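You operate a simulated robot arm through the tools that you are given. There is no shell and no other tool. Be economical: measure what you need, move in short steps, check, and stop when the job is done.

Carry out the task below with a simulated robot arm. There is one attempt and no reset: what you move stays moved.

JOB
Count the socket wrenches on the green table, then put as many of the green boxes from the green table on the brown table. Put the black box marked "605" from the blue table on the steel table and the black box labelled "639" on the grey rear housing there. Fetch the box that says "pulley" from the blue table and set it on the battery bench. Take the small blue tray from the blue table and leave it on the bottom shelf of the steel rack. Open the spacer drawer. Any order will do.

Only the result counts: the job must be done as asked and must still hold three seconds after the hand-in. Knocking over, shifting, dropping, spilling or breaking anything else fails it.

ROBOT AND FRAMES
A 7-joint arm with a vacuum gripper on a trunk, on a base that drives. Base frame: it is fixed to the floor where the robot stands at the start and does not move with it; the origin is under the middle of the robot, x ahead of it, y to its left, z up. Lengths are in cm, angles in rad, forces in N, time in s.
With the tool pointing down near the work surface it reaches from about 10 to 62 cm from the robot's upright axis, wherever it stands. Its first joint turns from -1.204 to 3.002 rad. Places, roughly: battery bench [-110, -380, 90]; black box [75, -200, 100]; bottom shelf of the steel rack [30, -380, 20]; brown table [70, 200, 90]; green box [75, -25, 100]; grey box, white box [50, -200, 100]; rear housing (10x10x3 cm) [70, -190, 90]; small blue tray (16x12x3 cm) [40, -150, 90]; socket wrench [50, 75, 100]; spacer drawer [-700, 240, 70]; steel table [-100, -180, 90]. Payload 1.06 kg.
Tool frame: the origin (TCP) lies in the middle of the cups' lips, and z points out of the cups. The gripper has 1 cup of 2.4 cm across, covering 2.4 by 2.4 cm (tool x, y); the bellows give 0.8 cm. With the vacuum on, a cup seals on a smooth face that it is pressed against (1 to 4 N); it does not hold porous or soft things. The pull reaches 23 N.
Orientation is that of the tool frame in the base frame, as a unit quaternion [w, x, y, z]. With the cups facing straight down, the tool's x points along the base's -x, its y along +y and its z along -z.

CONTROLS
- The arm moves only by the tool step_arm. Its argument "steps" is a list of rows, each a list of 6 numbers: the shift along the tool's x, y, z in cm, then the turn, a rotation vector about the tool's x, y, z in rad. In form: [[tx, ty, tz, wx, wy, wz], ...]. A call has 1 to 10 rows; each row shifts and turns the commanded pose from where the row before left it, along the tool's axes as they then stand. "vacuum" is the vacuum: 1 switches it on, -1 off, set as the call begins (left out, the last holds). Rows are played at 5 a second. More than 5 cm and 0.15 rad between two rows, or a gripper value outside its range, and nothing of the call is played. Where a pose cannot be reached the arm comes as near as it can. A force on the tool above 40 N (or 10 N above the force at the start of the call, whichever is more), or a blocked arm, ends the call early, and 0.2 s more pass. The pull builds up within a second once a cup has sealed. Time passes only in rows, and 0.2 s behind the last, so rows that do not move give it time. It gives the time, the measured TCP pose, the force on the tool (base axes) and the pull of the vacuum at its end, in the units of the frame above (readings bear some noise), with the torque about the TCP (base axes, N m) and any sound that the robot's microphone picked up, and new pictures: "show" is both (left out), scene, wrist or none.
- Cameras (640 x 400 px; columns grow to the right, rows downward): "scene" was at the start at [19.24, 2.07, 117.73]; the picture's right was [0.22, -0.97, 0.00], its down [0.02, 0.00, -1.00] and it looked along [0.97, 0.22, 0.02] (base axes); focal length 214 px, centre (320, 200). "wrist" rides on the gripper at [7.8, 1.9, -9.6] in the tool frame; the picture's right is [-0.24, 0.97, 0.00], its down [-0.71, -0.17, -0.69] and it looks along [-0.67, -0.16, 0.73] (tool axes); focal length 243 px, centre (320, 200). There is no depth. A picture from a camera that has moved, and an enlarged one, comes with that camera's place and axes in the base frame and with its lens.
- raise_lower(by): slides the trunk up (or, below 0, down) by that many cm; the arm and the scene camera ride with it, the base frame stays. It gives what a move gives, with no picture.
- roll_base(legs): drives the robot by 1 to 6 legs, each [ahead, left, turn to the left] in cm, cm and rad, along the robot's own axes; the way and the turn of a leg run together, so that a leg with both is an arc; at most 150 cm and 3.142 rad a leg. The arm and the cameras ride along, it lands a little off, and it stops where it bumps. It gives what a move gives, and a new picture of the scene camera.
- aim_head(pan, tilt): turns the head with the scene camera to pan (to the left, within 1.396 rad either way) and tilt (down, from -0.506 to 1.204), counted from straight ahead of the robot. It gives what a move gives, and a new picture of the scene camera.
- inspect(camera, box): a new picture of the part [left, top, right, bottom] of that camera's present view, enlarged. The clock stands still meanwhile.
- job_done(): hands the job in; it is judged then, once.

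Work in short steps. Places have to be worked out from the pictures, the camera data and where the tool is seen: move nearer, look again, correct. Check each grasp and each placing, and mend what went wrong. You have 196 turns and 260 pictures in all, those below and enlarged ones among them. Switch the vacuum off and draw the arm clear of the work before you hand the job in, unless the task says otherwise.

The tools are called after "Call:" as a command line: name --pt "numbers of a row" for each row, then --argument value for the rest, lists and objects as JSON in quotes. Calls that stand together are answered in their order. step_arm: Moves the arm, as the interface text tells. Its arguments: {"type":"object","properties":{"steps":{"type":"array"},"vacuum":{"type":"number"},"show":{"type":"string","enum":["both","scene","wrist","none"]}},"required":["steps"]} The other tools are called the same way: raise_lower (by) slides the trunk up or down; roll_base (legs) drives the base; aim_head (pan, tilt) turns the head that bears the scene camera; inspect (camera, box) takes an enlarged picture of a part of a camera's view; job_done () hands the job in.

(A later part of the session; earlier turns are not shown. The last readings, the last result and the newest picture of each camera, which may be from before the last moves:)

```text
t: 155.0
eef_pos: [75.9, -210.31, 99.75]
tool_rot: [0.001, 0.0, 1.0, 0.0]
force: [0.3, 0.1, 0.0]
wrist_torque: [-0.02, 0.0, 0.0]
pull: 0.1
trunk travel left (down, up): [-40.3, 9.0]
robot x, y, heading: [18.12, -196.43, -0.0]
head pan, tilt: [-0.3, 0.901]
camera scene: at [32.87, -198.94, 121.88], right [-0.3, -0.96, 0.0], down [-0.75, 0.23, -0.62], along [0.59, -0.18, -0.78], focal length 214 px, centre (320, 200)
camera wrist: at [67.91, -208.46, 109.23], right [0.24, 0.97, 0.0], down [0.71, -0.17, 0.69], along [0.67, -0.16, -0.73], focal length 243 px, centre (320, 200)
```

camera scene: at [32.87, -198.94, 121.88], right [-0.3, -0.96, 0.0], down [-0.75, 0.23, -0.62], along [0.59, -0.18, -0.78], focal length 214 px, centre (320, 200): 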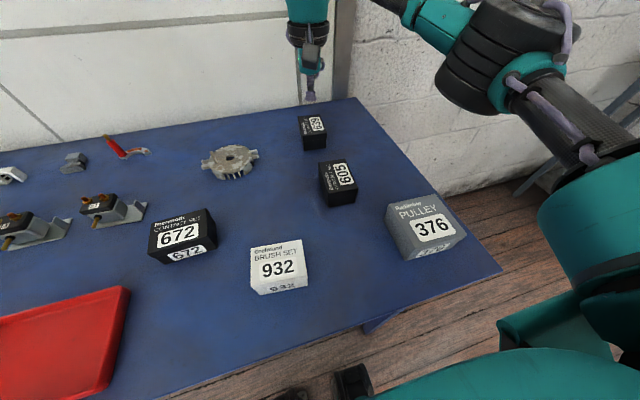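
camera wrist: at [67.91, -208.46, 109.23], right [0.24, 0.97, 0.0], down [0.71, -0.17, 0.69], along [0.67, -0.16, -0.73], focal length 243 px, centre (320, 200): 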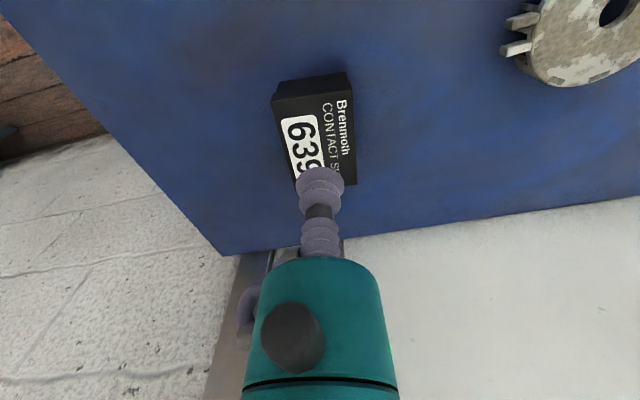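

Slight forward correction and press.

Call:
step_arm --pt "-0.9 -0.5 3 0 0 0" --pt "0 0 2 0 0 0" --pt "0 0 0.8 0 0 0" --pt "0 0 0.5 0 0 0" --pt "0 0 0.5 0 0 0" --pt "0 0 0.4 0 0 0" --pt "0 0 0 0 0 0" --show "wrist"

```text
t: 156.6
eef_pos: [76.75, -210.83, 92.51]
tool_rot: [0.0, 0.0, 1.0, 0.0]
force: [-0.3, 0.1, -0.3]
wrist_torque: [-0.02, 0.02, 0.05]
pull: 23.0
trunk travel left (down, up): [-40.3, 9.0]
robot x, y, heading: [18.27, -196.32, -0.002]
head pan, tilt: [-0.3, 0.901]
camera wrist: at [68.76, -209.0, 102.0], right [0.24, 0.97, 0.0], down [0.71, -0.17, 0.69], along [0.67, -0.16, -0.73], focal length 243 px, centre (320, 200)
```

wrist: 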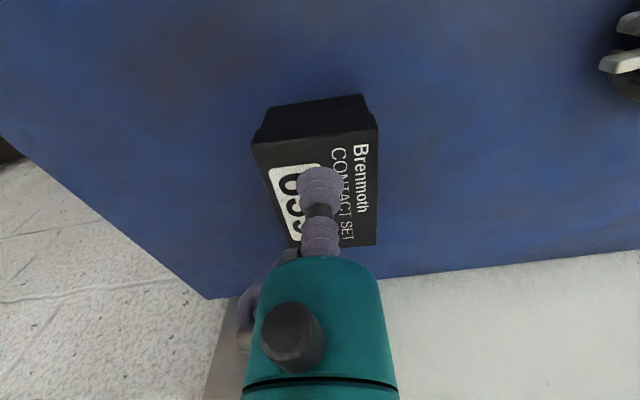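

Sealed. Lift and move near the housing for a survey.

Call:
step_arm --pt "0 0 -0.5 0 0 0" --pt "0 0 -2 0 0 0" --pt "0.5 0 -4 0 0 0" --pt "1.5 1 -4 0 0 0" --pt "1.5 4 -2 0 0 0" --pt "1.5 4.5 0 0 0 0" --pt "0.5 4.5 0 0 0 0" --pt "0 0 0 0 0 0"

Call:
inspect --camera "scene" --box '[170, 70, 330, 220]'

```text
t: 158.4
eef_pos: [71.2, -196.94, 105.18]
tool_rot: [0.0, -0.001, 1.0, 0.0]
force: [-1.0, -0.3, -0.5]
wrist_torque: [-0.02, 0.01, -0.01]
pull: 22.7
trunk travel left (down, up): [-40.3, 9.0]
robot x, y, heading: [18.26, -196.7, -0.002]
head pan, tilt: [-0.3, 0.901]
camera scene: at [32.87, -198.96, 121.88], right [-0.3, -0.96, 0.0], down [-0.75, 0.23, -0.62], along [0.59, -0.18, -0.78], focal length 214 px, centre (320, 200)
camera wrist: at [63.26, -194.98, 114.6], right [0.24, 0.97, 0.0], down [0.71, -0.17, 0.69], along [0.67, -0.16, -0.73], focal length 243 px, centre (320, 200)
```

scene: 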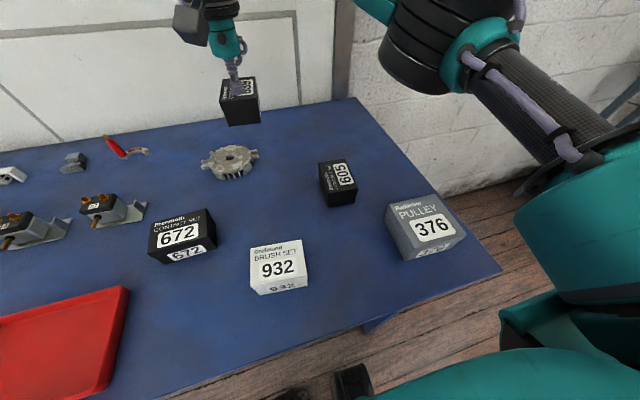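
wrist: 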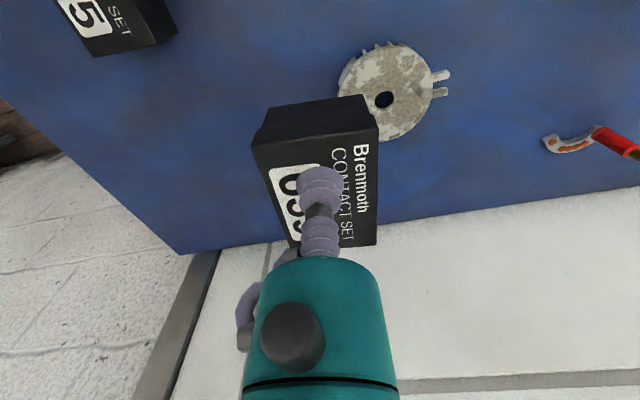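

```text
2.67 times, centred on (250, 145) of scene
camera zoom: at [32.87, -198.96, 121.88], right [-0.3, -0.96, 0.0], down [-0.75, 0.23, -0.62], along [0.59, -0.18, -0.78], focal length 572 px, centre (507, 347)
```

zoom: 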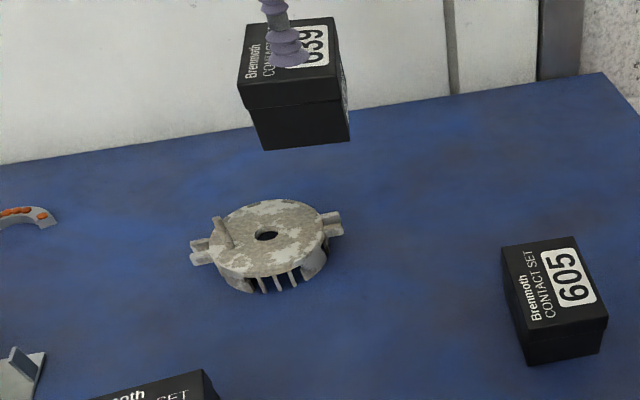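

Housing disc centre ≈[72.8, -191, 91.5]; post at ≈[72.3, -188.2]. Aim TCP at [72.4, -192.8] so the box clears the post.

Call:
step_arm --pt "-0.6 2.1 1 0 0 0" --pt "-0.6 2.0 2 0 0 0" --pt "0 0 2.5 0 0 0" --pt "0 0 0 0 0 0"

Call:
inspect --camera "scene" --box '[170, 90, 330, 220]'

```text
t: 159.4
eef_pos: [72.4, -192.73, 99.77]
tool_rot: [0.001, 0.001, 1.0, 0.001]
force: [-0.8, 1.3, -1.2]
wrist_torque: [-0.01, 0.01, -0.01]
pull: 22.3
trunk travel left (down, up): [-40.3, 9.0]
robot x, y, heading: [18.4, -196.69, 0.004]
head pan, tilt: [-0.3, 0.901]
camera scene: at [32.87, -198.93, 121.88], right [-0.3, -0.96, 0.0], down [-0.75, 0.23, -0.62], along [0.59, -0.18, -0.78], focal length 214 px, centre (320, 200)
camera wrist: at [64.47, -190.82, 109.12], right [0.24, 0.97, 0.0], down [0.71, -0.17, 0.69], along [0.67, -0.16, -0.73], focal length 243 px, centre (320, 200)
```

scene: 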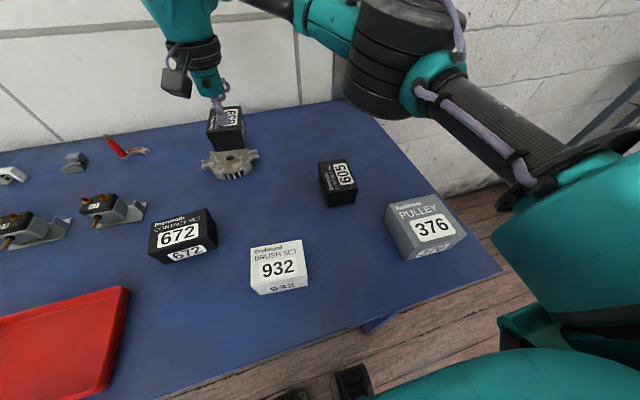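
wrist: 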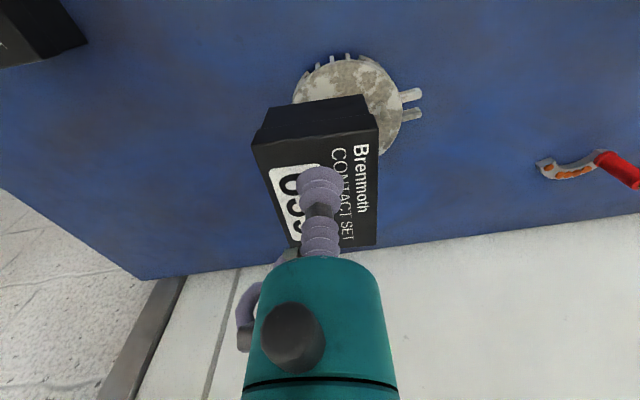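

```text
3.08 times, centred on (250, 155) of scene
camera zoom: at [32.87, -198.93, 121.88], right [-0.3, -0.96, 0.0], down [-0.75, 0.23, -0.62], along [0.59, -0.18, -0.78], focal length 660 px, centre (535, 338)
```

zoom: 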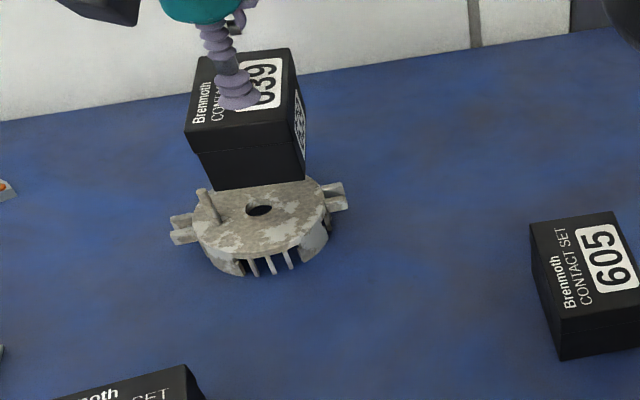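

Shift 0.5 cm further from the post and descend gradually.

Call:
step_arm --pt "0 -0.5 0 0 0 0" --pt "0 0 1 0 0 0" --pt "0 0 1 0 0 0" --pt "0 0 0.5 0 0 0" --pt "0 0 0 0 0 0" --show "none"

Call:
inspect --camera "scene" --box '[170, 90, 330, 220]'

```text
t: 160.6
eef_pos: [72.3, -193.25, 97.08]
tool_rot: [0.001, 0.0, 1.0, -0.001]
force: [0.4, -0.7, -0.8]
wrist_torque: [0.01, 0.02, 0.0]
pull: 23.0
trunk travel left (down, up): [-40.3, 9.0]
robot x, y, heading: [18.51, -196.83, 0.001]
head pan, tilt: [-0.3, 0.901]
```

```text
3.08 times, centred on (250, 155) of scene
camera zoom: at [32.87, -198.94, 121.88], right [-0.3, -0.96, 0.0], down [-0.75, 0.23, -0.62], along [0.59, -0.18, -0.78], focal length 660 px, centre (535, 338)
```

zoom: 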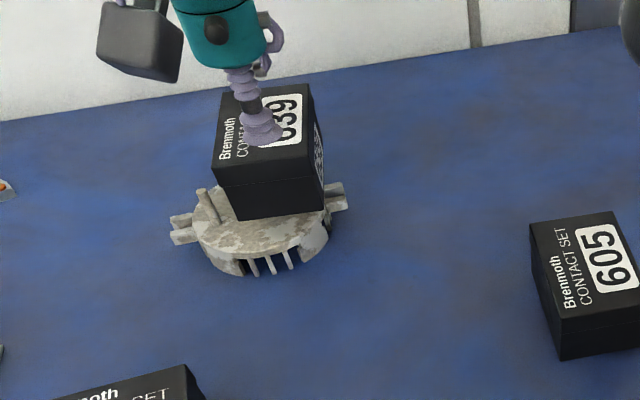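

Clear of the post. Continue to contact.

Call:
step_arm --pt "0 0 0.6 0 0 0" --pt "0 0 0.4 0 0 0" --pt "0 0 0.3 0 0 0" --pt "0 0 0 0 0 0" --show "none"

Call:
step_arm --pt "0 0 0.3 0 0 0" --pt "0 0 0 0 0 0" --show "wrist"

Call:
inspect --camera "scene" --box '[170, 90, 330, 220]'

```text
t: 161.6
eef_pos: [72.35, -193.27, 95.81]
tool_rot: [0.001, 0.0, 1.0, 0.0]
force: [0.1, -0.7, -1.0]
wrist_torque: [-0.03, 0.04, 0.0]
pull: 22.8
trunk travel left (down, up): [-40.3, 9.0]
robot x, y, heading: [18.02, -196.54, 0.003]
head pan, tilt: [-0.3, 0.901]
```

```text
t: 162.2
eef_pos: [72.43, -193.28, 95.44]
tool_rot: [0.0, 0.0, 1.0, 0.0]
force: [0.2, 0.3, 0.1]
wrist_torque: [-0.01, -0.04, -0.04]
pull: 22.9
trunk travel left (down, up): [-40.3, 9.0]
robot x, y, heading: [18.29, -196.71, 0.001]
head pan, tilt: [-0.3, 0.901]
camera wrist: at [64.46, -191.4, 104.93], right [0.24, 0.97, 0.0], down [0.71, -0.17, 0.69], along [0.67, -0.16, -0.73], focal length 243 px, centre (320, 200)
```

wrist: 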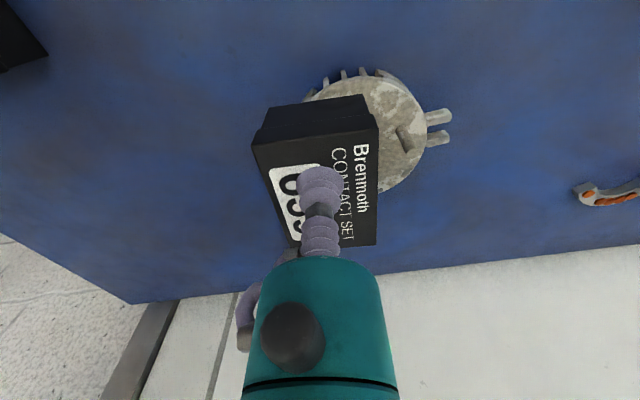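

```text
3.08 times, centred on (250, 155) of scene
camera zoom: at [32.87, -198.94, 121.88], right [-0.3, -0.96, 0.0], down [-0.75, 0.23, -0.62], along [0.59, -0.18, -0.78], focal length 660 px, centre (535, 338)
```

zoom: 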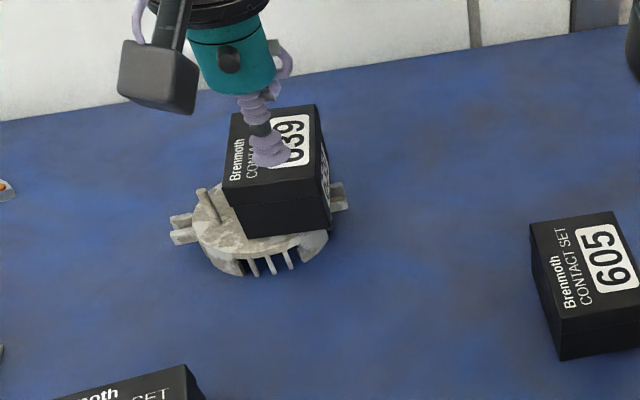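

Nearly touching. Lift slightly, shift 0.6 cm toward the disc centre, then lower.

Call:
step_arm --pt "0 0 -0.5 0 0 0" --pt "0 0.6 0 0 0 0" --pt "0 0 0.5 0 0 0" --pt "0 0 0.3 0 0 0" --pt "0 0 0 0 0 0" --show "none"

Call:
inspect --camera "scene" --box '[170, 90, 330, 220]'

```text
t: 163.4
eef_pos: [72.37, -192.71, 95.25]
tool_rot: [0.0, 0.0, 1.0, 0.0]
force: [0.7, 0.1, -0.1]
wrist_torque: [-0.03, -0.02, -0.02]
pull: 23.2
trunk travel left (down, up): [-40.3, 9.0]
robot x, y, heading: [18.4, -196.77, 0.004]
head pan, tilt: [-0.3, 0.901]
```

```text
3.08 times, centred on (250, 155) of scene
camera zoom: at [32.87, -198.94, 121.88], right [-0.3, -0.96, 0.0], down [-0.75, 0.23, -0.62], along [0.59, -0.18, -0.78], focal length 660 px, centre (535, 338)
```

zoom: 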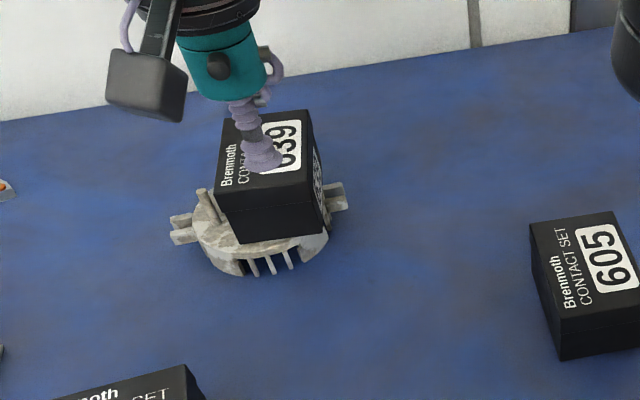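

Press a bit more to confirm contact.

Call:
step_arm --pt "0 0 0.3 0 0 0" --pt "0 0 0.2 0 0 0" --pt "0 0 0 0 0 0" --show "none"

```text
t: 164.2
eef_pos: [72.34, -192.59, 94.89]
tool_rot: [0.001, 0.0, 1.0, 0.001]
force: [2.8, -0.3, 16.2]
wrist_torque: [0.0, 0.0, 0.0]
pull: 23.1
trunk travel left (down, up): [-40.3, 9.0]
robot x, y, heading: [18.25, -196.96, -0.002]
head pan, tilt: [-0.3, 0.901]
```

Firm contact; back off 0.3, release and lift.

Call:
step_arm --pt "0 0 -0.3 0 0 0" --pt "0 0 0 0 0 0" --pt "0 0 0 0 0 0" --pt "0 0 -0.5 0 0 0" --pt "0 0 -3 0 0 0" --pt "0 0 -4 0 0 0" --pt "0 0 -4 0 0 0" --vacuum -1

Call:
inspect --camera "scene" --box '[170, 90, 330, 220]'

```text
t: 165.8
eef_pos: [72.38, -192.65, 106.58]
tool_rot: [0.0, 0.0, 1.0, 0.0]
force: [-0.1, 0.0, 0.6]
wrist_torque: [-0.02, 0.01, 0.0]
pull: 0.1
trunk travel left (down, up): [-40.3, 9.0]
robot x, y, heading: [18.06, -196.77, 0.002]
head pan, tilt: [-0.3, 0.901]
camera scene: at [32.84, -198.92, 121.89], right [-0.3, -0.96, 0.0], down [-0.75, 0.23, -0.62], along [0.59, -0.18, -0.78], focal length 214 px, centre (320, 200)
camera wrist: at [64.46, -190.73, 115.95], right [0.24, 0.97, 0.0], down [0.71, -0.17, 0.69], along [0.67, -0.16, -0.73], focal length 243 px, centre (320, 200)
```

scene: 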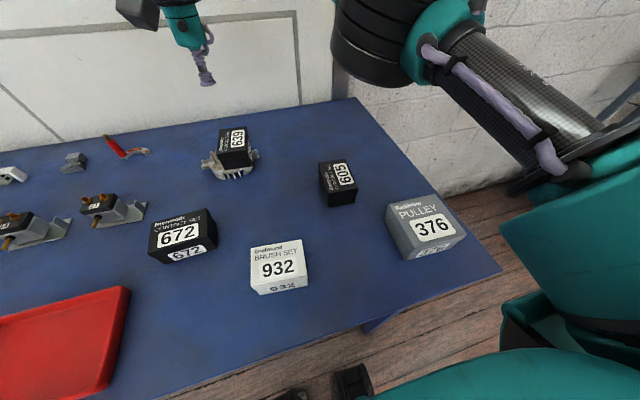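
wrist: 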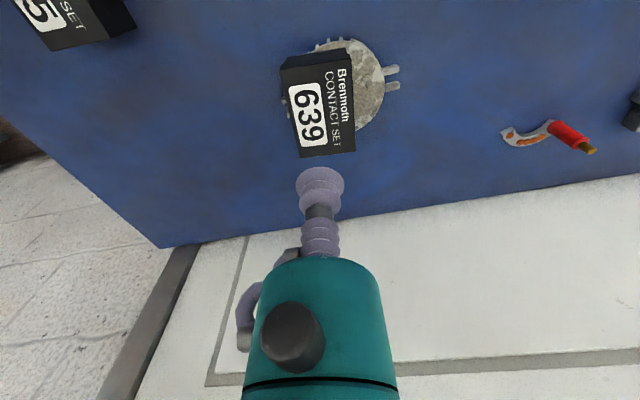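

```text
3.08 times, centred on (250, 155) of scene
camera zoom: at [32.84, -198.92, 121.89], right [-0.3, -0.96, 0.0], down [-0.75, 0.23, -0.62], along [0.59, -0.18, -0.78], focal length 660 px, centre (535, 338)
```

zoom: 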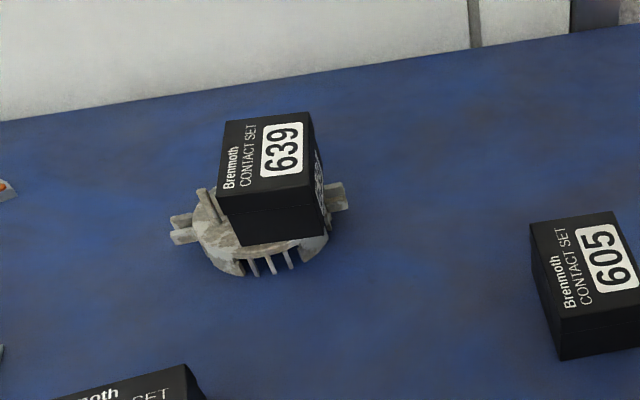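

639 is stably on the housing. Now go over 605 at ≈[60, -210.8].

Call:
step_arm --pt "2.5 -3.6 0 0 0 0" --pt "2.5 -3.6 0 0 0 0" --pt "2.5 -3.6 0 0 0 0" --pt "2.5 -3.6 0 0 0 0" --pt "2.4 -3.7 0 0 0 0" --pt "0 0 4 0 0 0" --pt "0 0 4 0 0 0" --pt "0 0 0 0 0 0" --vacuum 1 --show "wrist"

```text
t: 167.6
eef_pos: [59.93, -210.59, 98.47]
tool_rot: [0.001, 0.0, 1.0, 0.0]
force: [-0.2, 0.3, -0.3]
wrist_torque: [0.02, 0.0, 0.02]
pull: 0.1
trunk travel left (down, up): [-40.3, 9.0]
robot x, y, heading: [18.06, -196.98, 0.002]
head pan, tilt: [-0.3, 0.901]
camera wrist: at [52.04, -208.82, 107.91], right [0.24, 0.97, 0.0], down [0.71, -0.17, 0.69], along [0.67, -0.16, -0.73], focal length 243 px, centre (320, 200)
```

wrist: 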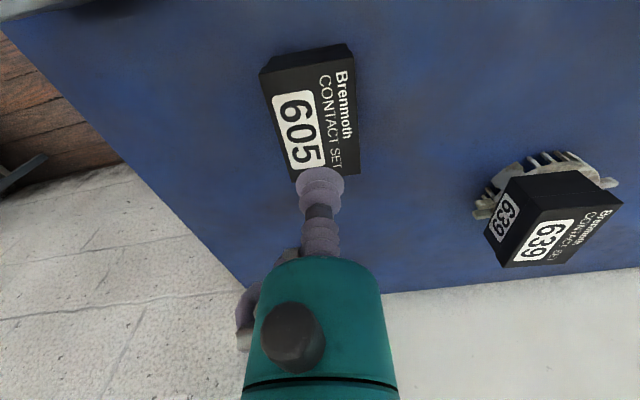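

Nudge back 0.7 and press on 605.

Call:
step_arm --pt "0.7 -0.2 3 0 0 0" --pt "0 0 1.8 0 0 0" --pt "0 0 0.6 0 0 0" --pt "0 0 0.5 0 0 0" --pt "0 0 0.3 0 0 0" --pt "0 0 0 0 0 0" --show "wrist"

```text
t: 169.0
eef_pos: [59.36, -210.97, 92.35]
tool_rot: [0.002, 0.0, 1.0, 0.0]
force: [0.9, -2.5, 12.3]
wrist_torque: [-0.03, 0.01, 0.03]
pull: 23.0
trunk travel left (down, up): [-40.3, 9.0]
robot x, y, heading: [18.2, -196.7, 0.009]
head pan, tilt: [-0.3, 0.901]
camera wrist: at [51.34, -209.1, 101.82], right [0.24, 0.97, 0.0], down [0.71, -0.17, 0.69], along [0.67, -0.16, -0.73], focal length 243 px, centre (320, 200)
```

wrist: 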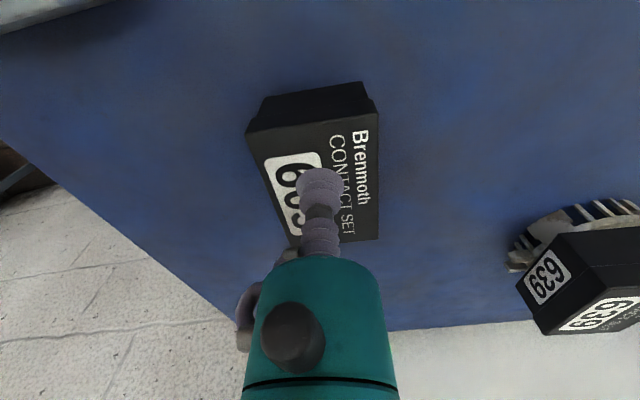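

Sealed. Lift high, retract, back out and turn toward the steel table.

Call:
step_arm --pt "0 0 -1 0 0 0" --pt "0 0 -4 0 0 0" --pt "0 0 -4.5 0 0 0" --pt "0 0 -4.5 0 0 0" --pt "0 2 -4.5 0 0 0" --pt "2 4.5 0 0 0 0" --pt "4 2.5 0 0 0 0" --pt "4 2.5 0 0 0 0" --pt "4.5 1.5 0 0 0 0" --show "none"

Call:
roll_base --legs '[[-38, 0, 0], [0, 0, 1.5708]]'

Call:
aim_head --pan 0.9 --tilt 0.5

```text
t: 171.0
eef_pos: [44.95, -197.95, 110.69]
tool_rot: [-0.005, 0.008, 1.0, 0.001]
force: [0.1, 0.5, -0.2]
wrist_torque: [-0.02, 0.03, 0.01]
pull: 22.9
trunk travel left (down, up): [-40.3, 9.0]
robot x, y, heading: [18.45, -196.74, 0.001]
head pan, tilt: [-0.3, 0.901]
```

```text
t: 177.2
eef_pos: [-18.79, -170.04, 110.86]
tool_rot: [-0.004, -0.701, 0.713, -0.001]
force: [-0.1, -0.6, -0.3]
wrist_torque: [-0.03, 0.0, -0.02]
pull: 22.6
trunk travel left (down, up): [-40.3, 9.0]
robot x, y, heading: [-20.03, -196.5, 1.568]
head pan, tilt: [-0.3, 0.901]
camera scene: at [-17.48, -182.13, 121.98], right [0.95, -0.3, 0.0], down [-0.24, -0.74, -0.63], along [0.19, 0.6, -0.78], focal length 214 px, centre (320, 200)
```

scene: 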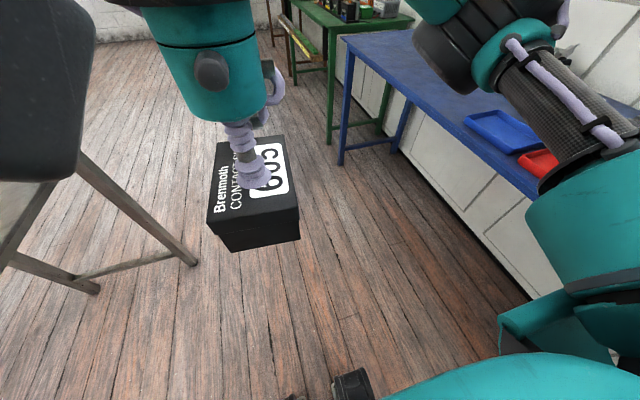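

```text
t: 178.7
eef_pos: [-18.64, -170.17, 110.88]
tool_rot: [-0.004, -0.701, 0.713, -0.002]
force: [0.4, 0.4, -1.3]
wrist_torque: [0.03, 0.0, -0.03]
pull: 23.0
trunk travel left (down, up): [-40.3, 9.0]
robot x, y, heading: [-19.89, -196.51, 1.567]
head pan, tilt: [0.901, 0.499]
camera scene: at [-26.91, -183.72, 125.27], right [0.62, 0.78, 0.0], down [0.37, -0.3, -0.88], along [-0.69, 0.55, -0.48], focal length 214 px, centre (320, 200)
```

scene: 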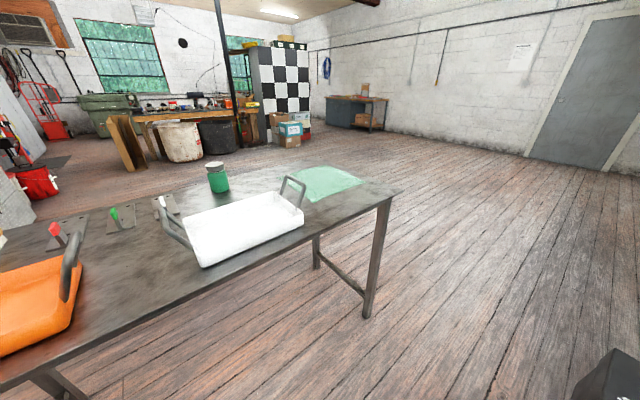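

Turn to face the steel table.

Call:
roll_base --legs '[[0, 0, 1.5708]]'

Call:
aim_head --pan 0.0 --tilt 0.5

```text
t: 182.9
eef_pos: [-46.52, -195.67, 110.81]
tool_rot: [0.002, 1.0, -0.007, 0.004]
force: [0.3, 0.2, -0.9]
wrist_torque: [0.0, 0.0, 0.0]
pull: 23.0
trunk travel left (down, up): [-40.3, 9.0]
robot x, y, heading: [-19.51, -196.56, -3.138]
head pan, tilt: [0.901, 0.499]
camera scene: at [-32.76, -203.82, 125.27], right [-0.78, 0.62, 0.0], down [0.3, 0.38, -0.88], along [-0.55, -0.69, -0.48], focal length 214 px, centre (320, 200)
```

scene: 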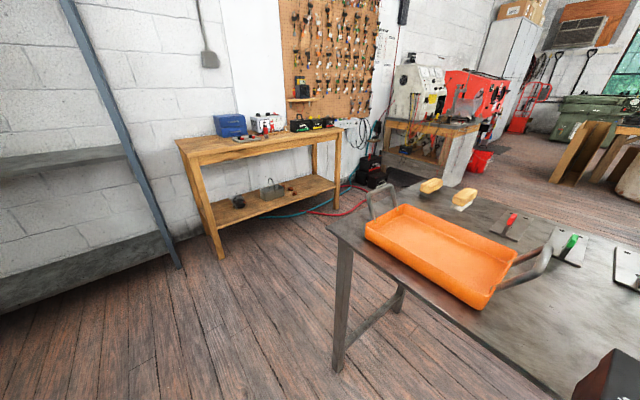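

```text
t: 184.1
eef_pos: [-46.5, -195.72, 110.81]
tool_rot: [0.002, 1.0, -0.007, 0.004]
force: [-0.2, 0.1, -0.2]
wrist_torque: [-0.02, -0.01, 0.0]
pull: 23.1
trunk travel left (down, up): [-40.3, 9.0]
robot x, y, heading: [-19.94, -196.96, -3.144]
head pan, tilt: [0.0, 0.499]
camera scene: at [-36.21, -196.7, 125.27], right [0.0, 1.0, 0.0], down [0.48, 0.0, -0.88], along [-0.88, 0.0, -0.48], focal length 214 px, centre (320, 200)
```

scene: 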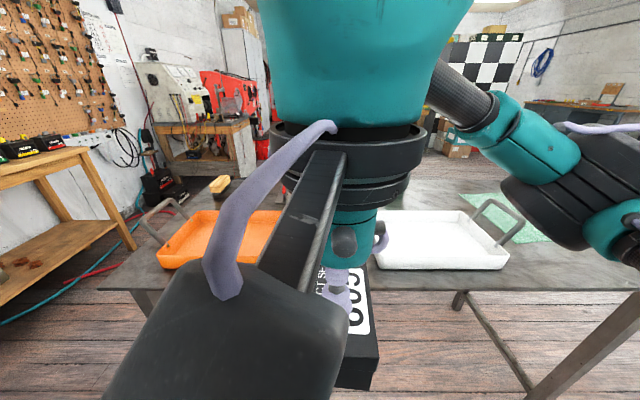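

Use the wrist camera to see the free space ahead.

Call:
step_arm --pt "0 0 -4 0 0 0" --pt "0 0 -4 0 0 0" --pt "0 0 -3 0 0 0" --pt "0 0 0 0 0 0"

```text
t: 184.6
eef_pos: [-47.0, -195.53, 115.98]
tool_rot: [-0.005, 1.0, -0.011, -0.001]
force: [-5.1, 2.2, -8.8]
wrist_torque: [-0.02, 0.29, 0.1]
pull: 22.7
trunk travel left (down, up): [-40.3, 9.0]
robot x, y, heading: [-19.77, -196.86, -3.14]
head pan, tilt: [0.0, 0.499]
stopped in row 2: the force on the tool passed its limit at 69 N (the readings are from after the stop); the commanded pose is now the measured one
camera scene: at [-36.26, -196.72, 125.38], right [0.0, 1.0, 0.0], down [0.47, 0.0, -0.88], along [-0.88, 0.0, -0.47], focal length 214 px, centre (320, 200)
camera wrist: at [-39.23, -197.73, 125.35], right [-0.26, -0.97, -0.01], down [-0.7, 0.18, 0.69], along [-0.66, 0.18, -0.73], focal length 243 px, centre (320, 200)
```

scene: 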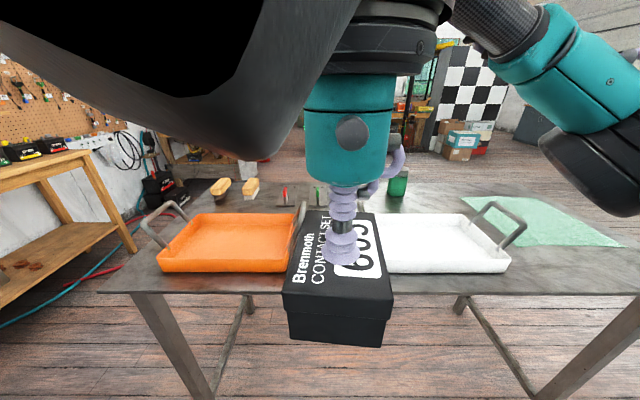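
wrist: 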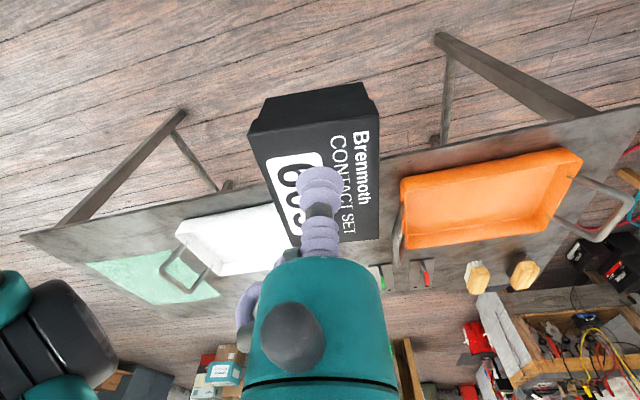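

The wrist camera touched the head when raised this close; move outward and to the side to expose the gap between the basins.

Call:
step_arm --pt "-3 0 1 0 0 0" --pt "-4 -2 0 0 0 0" --pt "-2 -4.5 0 0 0 0" --pt "0 -4.9 0 0 0 0" --pt "0 -4.9 0 0 0 0" --pt "0 0 0 0 0 0"

```text
t: 186.0
eef_pos: [-55.47, -178.87, 115.35]
tool_rot: [-0.004, 1.0, -0.012, -0.001]
force: [0.6, 0.5, -1.1]
wrist_torque: [-0.02, -0.03, 0.02]
pull: 23.0
trunk travel left (down, up): [-40.3, 9.0]
robot x, y, heading: [-19.75, -196.75, -3.142]
head pan, tilt: [0.0, 0.499]
camera scene: at [-36.22, -196.71, 125.27], right [0.0, 1.0, 0.0], down [0.48, 0.0, -0.88], along [-0.88, 0.0, -0.48], focal length 214 px, centre (320, 200)
camera wrist: at [-47.76, -181.11, 124.73], right [-0.26, -0.97, -0.01], down [-0.7, 0.18, 0.69], along [-0.66, 0.18, -0.73], focal length 243 px, centre (320, 200)
```

scene: 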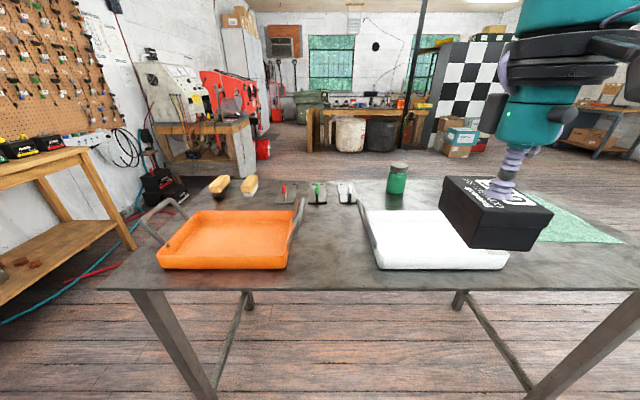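
wrist: 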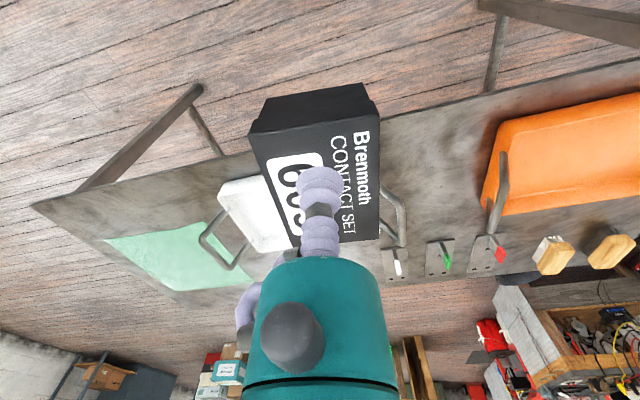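

Wide free gap centred ≈[-75.5, -193.7]. Move the box there.

Call:
step_arm --pt "-3.9 2.9 0 0 0 0" --pt "-3.9 2.9 0 0 0 0" --pt "-3.9 2.9 0 0 0 0" --pt "-3.9 2.9 0 0 0 0" --pt "-3.9 2.9 0 0 0 0" --pt "0 0 4 0 0 0" --pt "0 0 4 0 0 0" --pt "0 0 4 0 0 0" --pt "0 0 0 0 0 0"

```text
t: 188.0
eef_pos: [-75.21, -193.01, 103.11]
tool_rot: [-0.002, 1.0, -0.012, -0.001]
force: [-0.3, 0.2, 0.1]
wrist_torque: [-0.04, -0.02, 0.02]
pull: 22.8
trunk travel left (down, up): [-40.3, 9.0]
robot x, y, heading: [-19.88, -196.64, -3.145]
head pan, tilt: [0.0, 0.499]
camera scene: at [-36.2, -196.69, 125.27], right [0.0, 1.0, 0.0], down [0.48, 0.0, -0.88], along [-0.88, 0.0, -0.48], focal length 214 px, centre (320, 200)
camera wrist: at [-67.62, -195.22, 112.51], right [-0.26, -0.97, -0.01], down [-0.7, 0.18, 0.69], along [-0.66, 0.18, -0.73], focal length 243 px, centre (320, 200)
```

scene: 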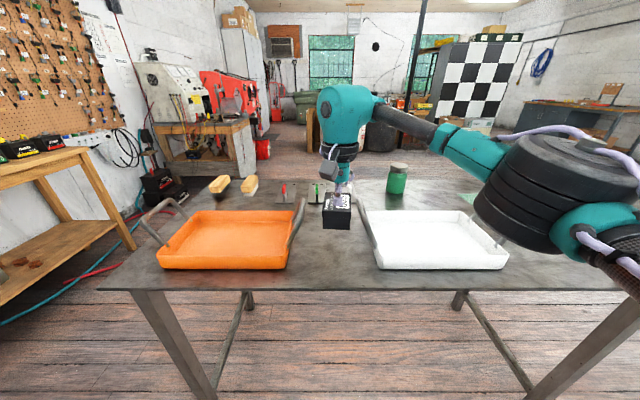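
wrist: 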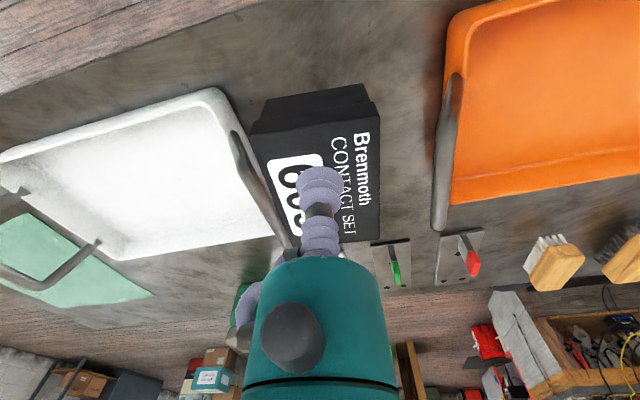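

Gap centre y≈-194; shift slightly and lower.

Call:
step_arm --pt "0.5 0.8 3 0 0 0" --pt "0 0 3 0 0 0" --pt "0 0 2 0 0 0" --pt "0 0 0.6 0 0 0" --pt "0 0 0.6 0 0 0" --pt "0 0 0 0 0 0" --show "scene"

```text
t: 189.4
eef_pos: [-74.81, -193.6, 93.73]
tool_rot: [-0.003, 1.0, -0.012, -0.001]
force: [-0.2, 0.4, -1.1]
wrist_torque: [0.03, -0.02, 0.01]
pull: 23.2
trunk travel left (down, up): [-40.3, 9.0]
robot x, y, heading: [-20.07, -196.58, -3.143]
head pan, tilt: [0.0, 0.499]
camera scene: at [-36.21, -196.69, 125.27], right [0.0, 1.0, 0.0], down [0.48, 0.0, -0.88], along [-0.88, 0.0, -0.48], focal length 214 px, centre (320, 200)
```

scene: 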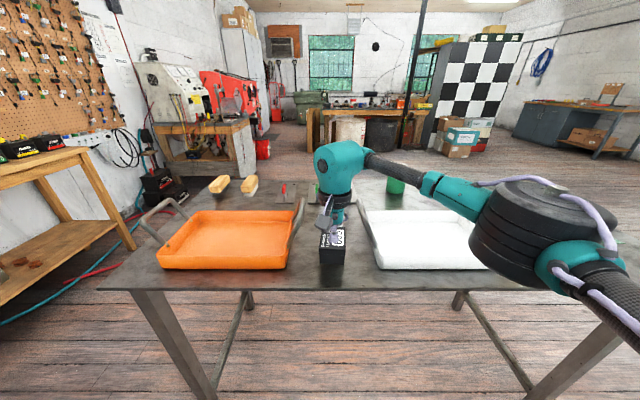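

Continue to contact.

Call:
step_arm --pt "0 0 0.4 0 0 0" --pt "0 0 0.4 0 0 0" --pt "0 0 0 0 0 0" --show "none"

Call:
step_arm --pt "0 0 0.4 0 0 0" --pt "0 0 0 0 0 0" --show "none"

```text
t: 190.2
eef_pos: [-74.89, -193.75, 93.0]
tool_rot: [-0.004, 1.0, -0.013, -0.001]
force: [0.9, 0.3, -0.9]
wrist_torque: [0.0, -0.04, 0.02]
pull: 22.2
trunk travel left (down, up): [-40.3, 9.0]
robot x, y, heading: [-19.97, -196.61, -3.142]
head pan, tilt: [0.0, 0.499]
```

```text
t: 190.8
eef_pos: [-74.94, -193.74, 92.64]
tool_rot: [-0.005, 1.0, -0.012, -0.001]
force: [-0.2, -0.5, -0.5]
wrist_torque: [0.01, -0.03, -0.05]
pull: 22.9
trunk travel left (down, up): [-40.3, 9.0]
robot x, y, heading: [-19.79, -196.91, -3.143]
head pan, tilt: [0.0, 0.499]
```

Call:
step_arm --pt "0 0 0.3 0 0 0" --pt "0 0 0 0 0 0" --show "none"

Call:
step_arm --pt "0 0 0.3 0 0 0" --pt "0 0 0 0 0 0" --show "scene"

```text
t: 191.4
eef_pos: [-74.95, -193.64, 92.35]
tool_rot: [-0.004, 1.0, -0.012, 0.0]
force: [0.8, 0.0, -0.7]
wrist_torque: [0.02, 0.03, 0.01]
pull: 22.9
trunk travel left (down, up): [-40.3, 9.0]
robot x, y, heading: [-19.59, -196.84, -3.141]
head pan, tilt: [0.0, 0.499]
```

```text
t: 192.0
eef_pos: [-74.82, -193.65, 92.16]
tool_rot: [-0.005, 1.0, -0.012, 0.0]
force: [0.8, 0.4, -0.3]
wrist_torque: [0.02, -0.02, 0.01]
pull: 23.1
trunk travel left (down, up): [-40.3, 9.0]
robot x, y, heading: [-19.72, -197.34, -3.148]
head pan, tilt: [0.0, 0.499]
camera scene: at [-36.21, -196.69, 125.27], right [0.0, 1.0, 0.0], down [0.48, 0.0, -0.88], along [-0.88, 0.0, -0.48], focal length 214 px, centre (320, 200)
```

scene: 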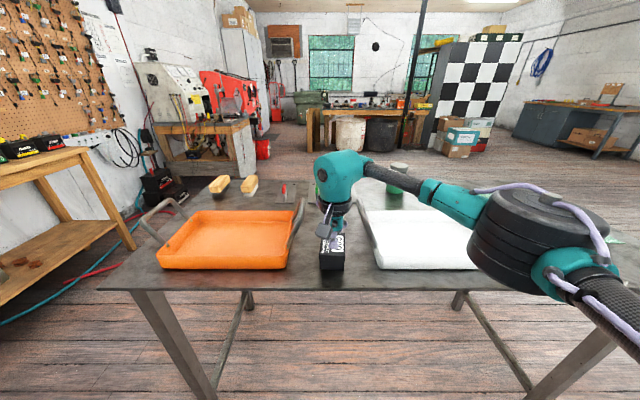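

Call:
step_arm --pt "0 0 0.3 0 0 0" --pt "0 0 0 0 0 0" --show "none"

Call:
step_arm --pt "0 0 0.3 0 0 0" --pt "0 0 0 0 0 0" --show "none"

```text
t: 192.6
eef_pos: [-74.83, -193.65, 91.75]
tool_rot: [-0.004, 1.0, -0.013, -0.001]
force: [-0.6, 0.8, -2.0]
wrist_torque: [-0.01, -0.02, 0.02]
pull: 23.2
trunk travel left (down, up): [-40.3, 9.0]
robot x, y, heading: [-19.94, -196.96, -3.136]
head pan, tilt: [0.0, 0.499]
```

```text
t: 193.2
eef_pos: [-74.76, -193.76, 91.63]
tool_rot: [-0.005, 1.0, -0.012, -0.001]
force: [-0.3, 0.6, -0.1]
wrist_torque: [0.0, 0.0, 0.03]
pull: 22.7
trunk travel left (down, up): [-40.3, 9.0]
robot x, y, heading: [-19.8, -196.86, -3.141]
head pan, tilt: [0.0, 0.499]
```

Call:
step_arm --pt "0 0 0.25 0 0 0" --pt "0 0 0.25 0 0 0" --pt "0 0 0 0 0 0" --show "none"

Call:
step_arm --pt "0 0 0.25 0 0 0" --pt "0 0 0.25 0 0 0" --pt "0 0 0 0 0 0" --show "none"

Call:
inspect --camera "scene" --box '[260, 190, 400, 310]'

```text
t: 194.0
eef_pos: [-74.9, -193.64, 91.04]
tool_rot: [-0.005, 1.0, -0.012, -0.001]
force: [0.7, 0.3, -0.1]
wrist_torque: [0.0, -0.03, 0.0]
pull: 22.5
trunk travel left (down, up): [-40.3, 9.0]
robot x, y, heading: [-19.68, -196.47, -3.143]
head pan, tilt: [0.0, 0.499]
```

```text
t: 194.8
eef_pos: [-74.85, -193.57, 90.52]
tool_rot: [-0.003, 1.0, -0.012, -0.001]
force: [-0.1, 1.8, 3.7]
wrist_torque: [-0.06, 0.0, -0.04]
pull: 22.5
trunk travel left (down, up): [-40.3, 9.0]
robot x, y, heading: [-19.74, -196.8, -3.142]
head pan, tilt: [0.0, 0.499]
```

```text
3.33 times, centred on (330, 250) of scene
camera zoom: at [-36.18, -196.67, 125.28], right [0.0, 1.0, 0.0], down [0.48, 0.0, -0.88], along [-0.88, 0.0, -0.48], focal length 715 px, centre (287, 33)
```

zoom: 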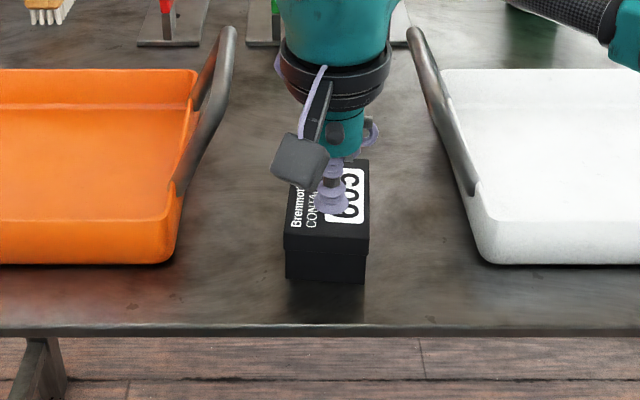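

Contact (3.7 N up). Release and lift.

Call:
step_arm --pt "0 0 0 0 0 0" --pt "0 0 0 0 0 0" --pt "0 0 -0.5 0 0 0" --pt "0 0 -3 0 0 0" --pt "0 0 -4 0 0 0" --pt "0 0 -4.5 0 0 0" --pt "2 0 -4 0 0 0" --pt "4.5 0 0 0 0 0" --vacuum -1 --show "scene"

```text
t: 196.6
eef_pos: [-68.33, -193.86, 106.57]
tool_rot: [-0.004, 1.0, -0.012, 0.0]
force: [-0.3, 0.2, -0.6]
wrist_torque: [0.03, -0.02, 0.01]
pull: 0.1
trunk travel left (down, up): [-40.3, 9.0]
robot x, y, heading: [-20.27, -196.97, -3.141]
head pan, tilt: [0.0, 0.499]
camera scene: at [-36.17, -196.67, 125.27], right [0.0, 1.0, 0.0], down [0.48, 0.0, -0.88], along [-0.88, 0.0, -0.48], focal length 214 px, centre (320, 200)
```

scene: 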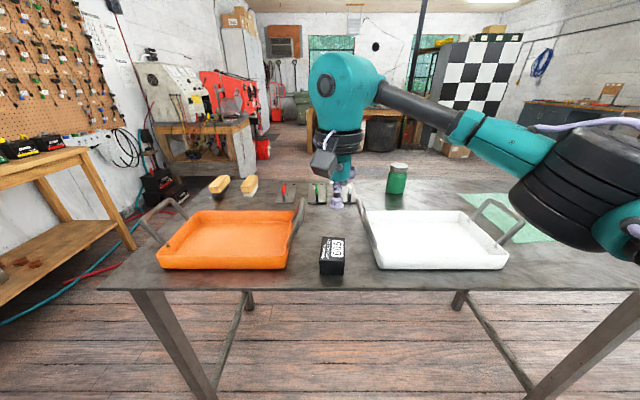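

605 placed on the steel table. Retract, turn back to the blue table for the pulley box.

Call:
step_arm --pt "4.5 0 -1.5 0 0 0" --pt "4.5 0 -1 0 0 0" --pt "4.5 0 -1 0 0 0" --show "none"

Call:
roll_base --legs '[[0, 0, 3.1416], [0, -18, 0], [18, 0, 0]]'

Call:
inspect --camera "wrist" --box '[0, 0, 640, 400]'

```text
t: 197.4
eef_pos: [-54.85, -194.25, 110.0]
tool_rot: [-0.005, 1.0, -0.013, -0.001]
force: [0.0, -0.4, 0.0]
wrist_torque: [0.02, 0.01, 0.02]
pull: 0.1
trunk travel left (down, up): [-40.3, 9.0]
robot x, y, heading: [-19.96, -196.8, -3.139]
head pan, tilt: [0.0, 0.499]
```

```text
refused: 3.1416 is not a number from -3.14159 to 3.14159
```

```text
1.00 times, centred on (320, 200) of wrist (not enlarged: the box is as wide or as high as the picture)
camera zoom: at [-47.08, -196.52, 119.37], right [-0.26, -0.97, -0.01], down [-0.7, 0.18, 0.69], along [-0.66, 0.18, -0.73], focal length 243 px, centre (320, 200)
```

zoom: 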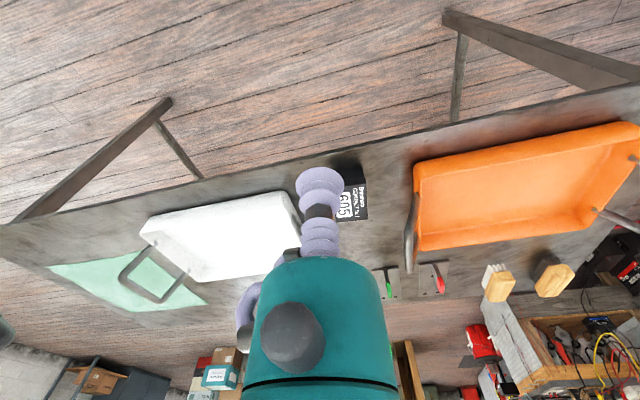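

Use 3.14.

Call:
roll_base --legs '[[0, 0, 3.14], [0, -18, 0], [18, 0, 0]]'

Call:
inspect --camera "wrist" --box '[0, 0, 640, 400]'

```text
t: 208.1
eef_pos: [33.35, -216.52, 109.97]
tool_rot: [0.0, 0.007, 1.0, -0.004]
force: [1.1, 0.1, -0.2]
wrist_torque: [0.0, 0.02, 0.0]
pull: 0.1
trunk travel left (down, up): [-40.3, 9.0]
robot x, y, heading: [-1.79, -214.34, 0.009]
head pan, tilt: [0.0, 0.499]
camera scene: at [14.73, -214.16, 125.26], right [0.01, -1.0, 0.0], down [-0.48, -0.01, -0.88], along [0.88, 0.01, -0.48], focal length 214 px, centre (320, 200)
```

scene: 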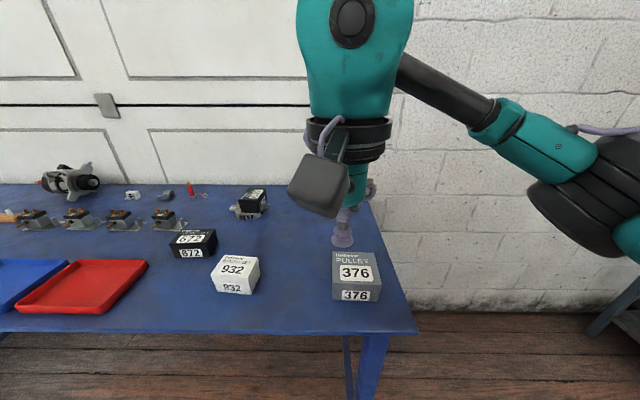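

```text
1.00 times, centred on (320, 200) of wrist (not enlarged: the box is as wide or as high as the picture)
camera zoom: at [25.5, -214.43, 119.33], right [0.25, 0.97, -0.01], down [0.71, -0.18, 0.69], along [0.66, -0.18, -0.73], focal length 243 px, centre (320, 200)
```

zoom: 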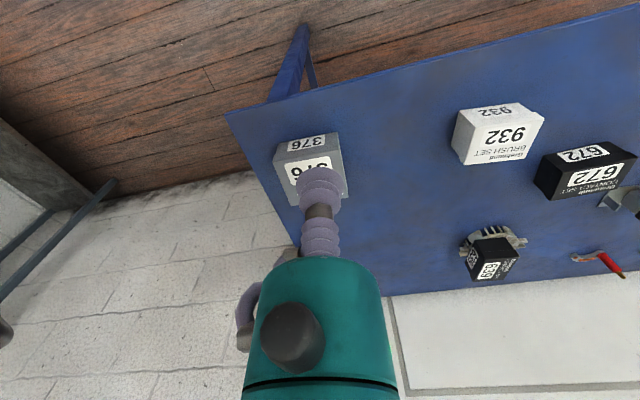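

Move above 376.

Call:
step_arm --pt "-4.5 -0.6 1 0 0 0" --pt "-4 -0.6 2 0 0 0" --pt "-2 -0.4 3 0 0 0" --pt "0 0 2.5 0 0 0" --pt "0 0 0 0 0 0" --vacuum 1 --show "wrist"

```text
t: 209.3
eef_pos: [43.7, -218.4, 101.52]
tool_rot: [0.001, 0.008, 1.0, -0.004]
force: [0.5, 0.9, -0.8]
wrist_torque: [0.01, -0.03, 0.0]
pull: 0.1
trunk travel left (down, up): [-40.3, 9.0]
robot x, y, heading: [-1.49, -214.24, 0.007]
head pan, tilt: [0.0, 0.499]
camera wrist: at [35.88, -216.29, 110.9], right [0.25, 0.97, -0.01], down [0.7, -0.18, 0.69], along [0.66, -0.18, -0.73], focal length 243 px, centre (320, 200)
```

wrist: 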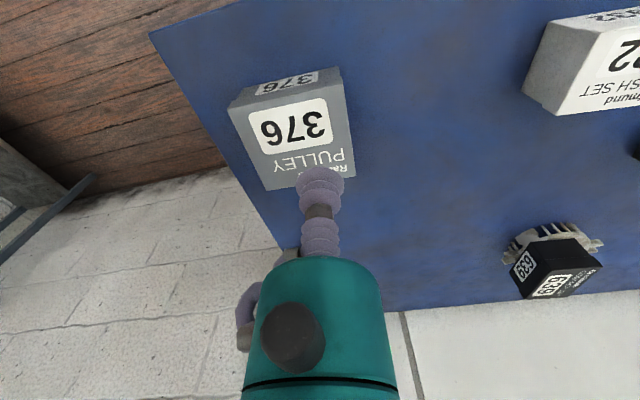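

Centre ≈[43.6, -219.8]; adjust and press.

Call:
step_arm --pt "0 -1.4 2 0 0 0" --pt "0 0 2 0 0 0" --pt "0 0 0.7 0 0 0" --pt "0 0 0.5 0 0 0" --pt "0 0 0.3 0 0 0" --pt "0 0 0 0 0 0" --show "wrist"

```text
t: 210.7
eef_pos: [43.76, -219.79, 95.93]
tool_rot: [0.001, 0.007, 1.0, -0.004]
force: [-0.3, 0.2, 0.0]
wrist_torque: [0.0, -0.03, 0.02]
pull: 0.0
trunk travel left (down, up): [-40.3, 9.0]
robot x, y, heading: [-1.79, -214.35, 0.011]
head pan, tilt: [0.0, 0.499]
camera wrist: at [35.88, -217.73, 105.37], right [0.25, 0.97, -0.01], down [0.7, -0.18, 0.69], along [0.66, -0.18, -0.73], focal length 243 px, centre (320, 200)
```

wrist: 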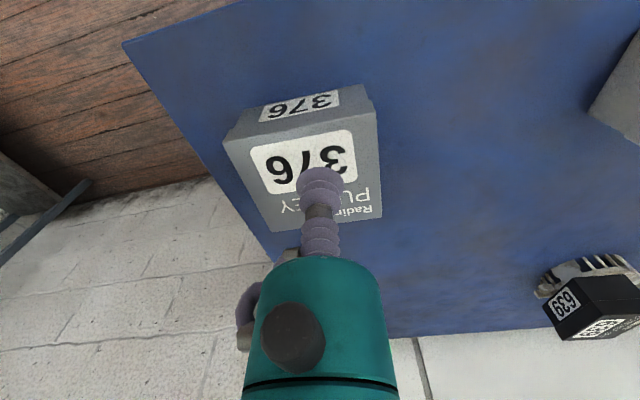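

Almost there; continue.

Call:
step_arm --pt "0 0 0.5 0 0 0" --pt "0 0 0.5 0 0 0" --pt "0 0 0.3 0 0 0" --pt "0 0 0 0 0 0" --show "none"

Call:
step_arm --pt "0 0 0.4 0 0 0" --pt "0 0 0 0 0 0" --show "wrist"

```text
t: 211.7
eef_pos: [43.86, -219.84, 94.75]
tool_rot: [0.001, 0.007, 1.0, -0.004]
force: [-0.2, -0.7, 0.5]
wrist_torque: [0.0, 0.03, -0.02]
pull: 0.1
trunk travel left (down, up): [-40.3, 9.0]
robot x, y, heading: [-1.77, -214.38, 0.012]
head pan, tilt: [0.0, 0.499]
```

```text
t: 212.3
eef_pos: [43.77, -219.65, 94.3]
tool_rot: [0.002, 0.007, 1.0, -0.004]
force: [0.4, -0.3, -0.6]
wrist_torque: [-0.01, -0.03, -0.02]
pull: 0.2
trunk travel left (down, up): [-40.3, 9.0]
robot x, y, heading: [-1.3, -214.44, 0.01]
head pan, tilt: [0.0, 0.499]
camera wrist: at [35.92, -217.69, 103.7], right [0.25, 0.97, -0.01], down [0.7, -0.18, 0.69], along [0.66, -0.18, -0.73], focal length 243 px, centre (320, 200)
```

wrist: 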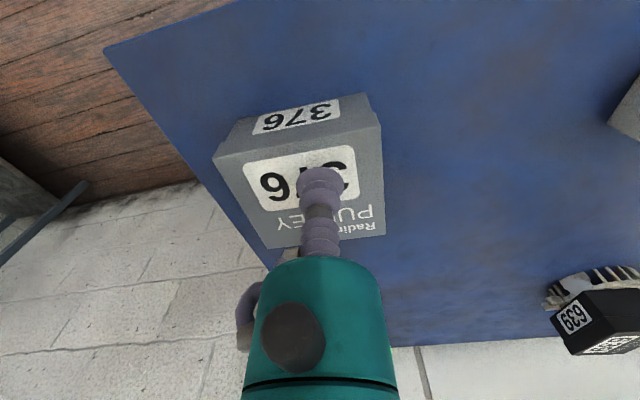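

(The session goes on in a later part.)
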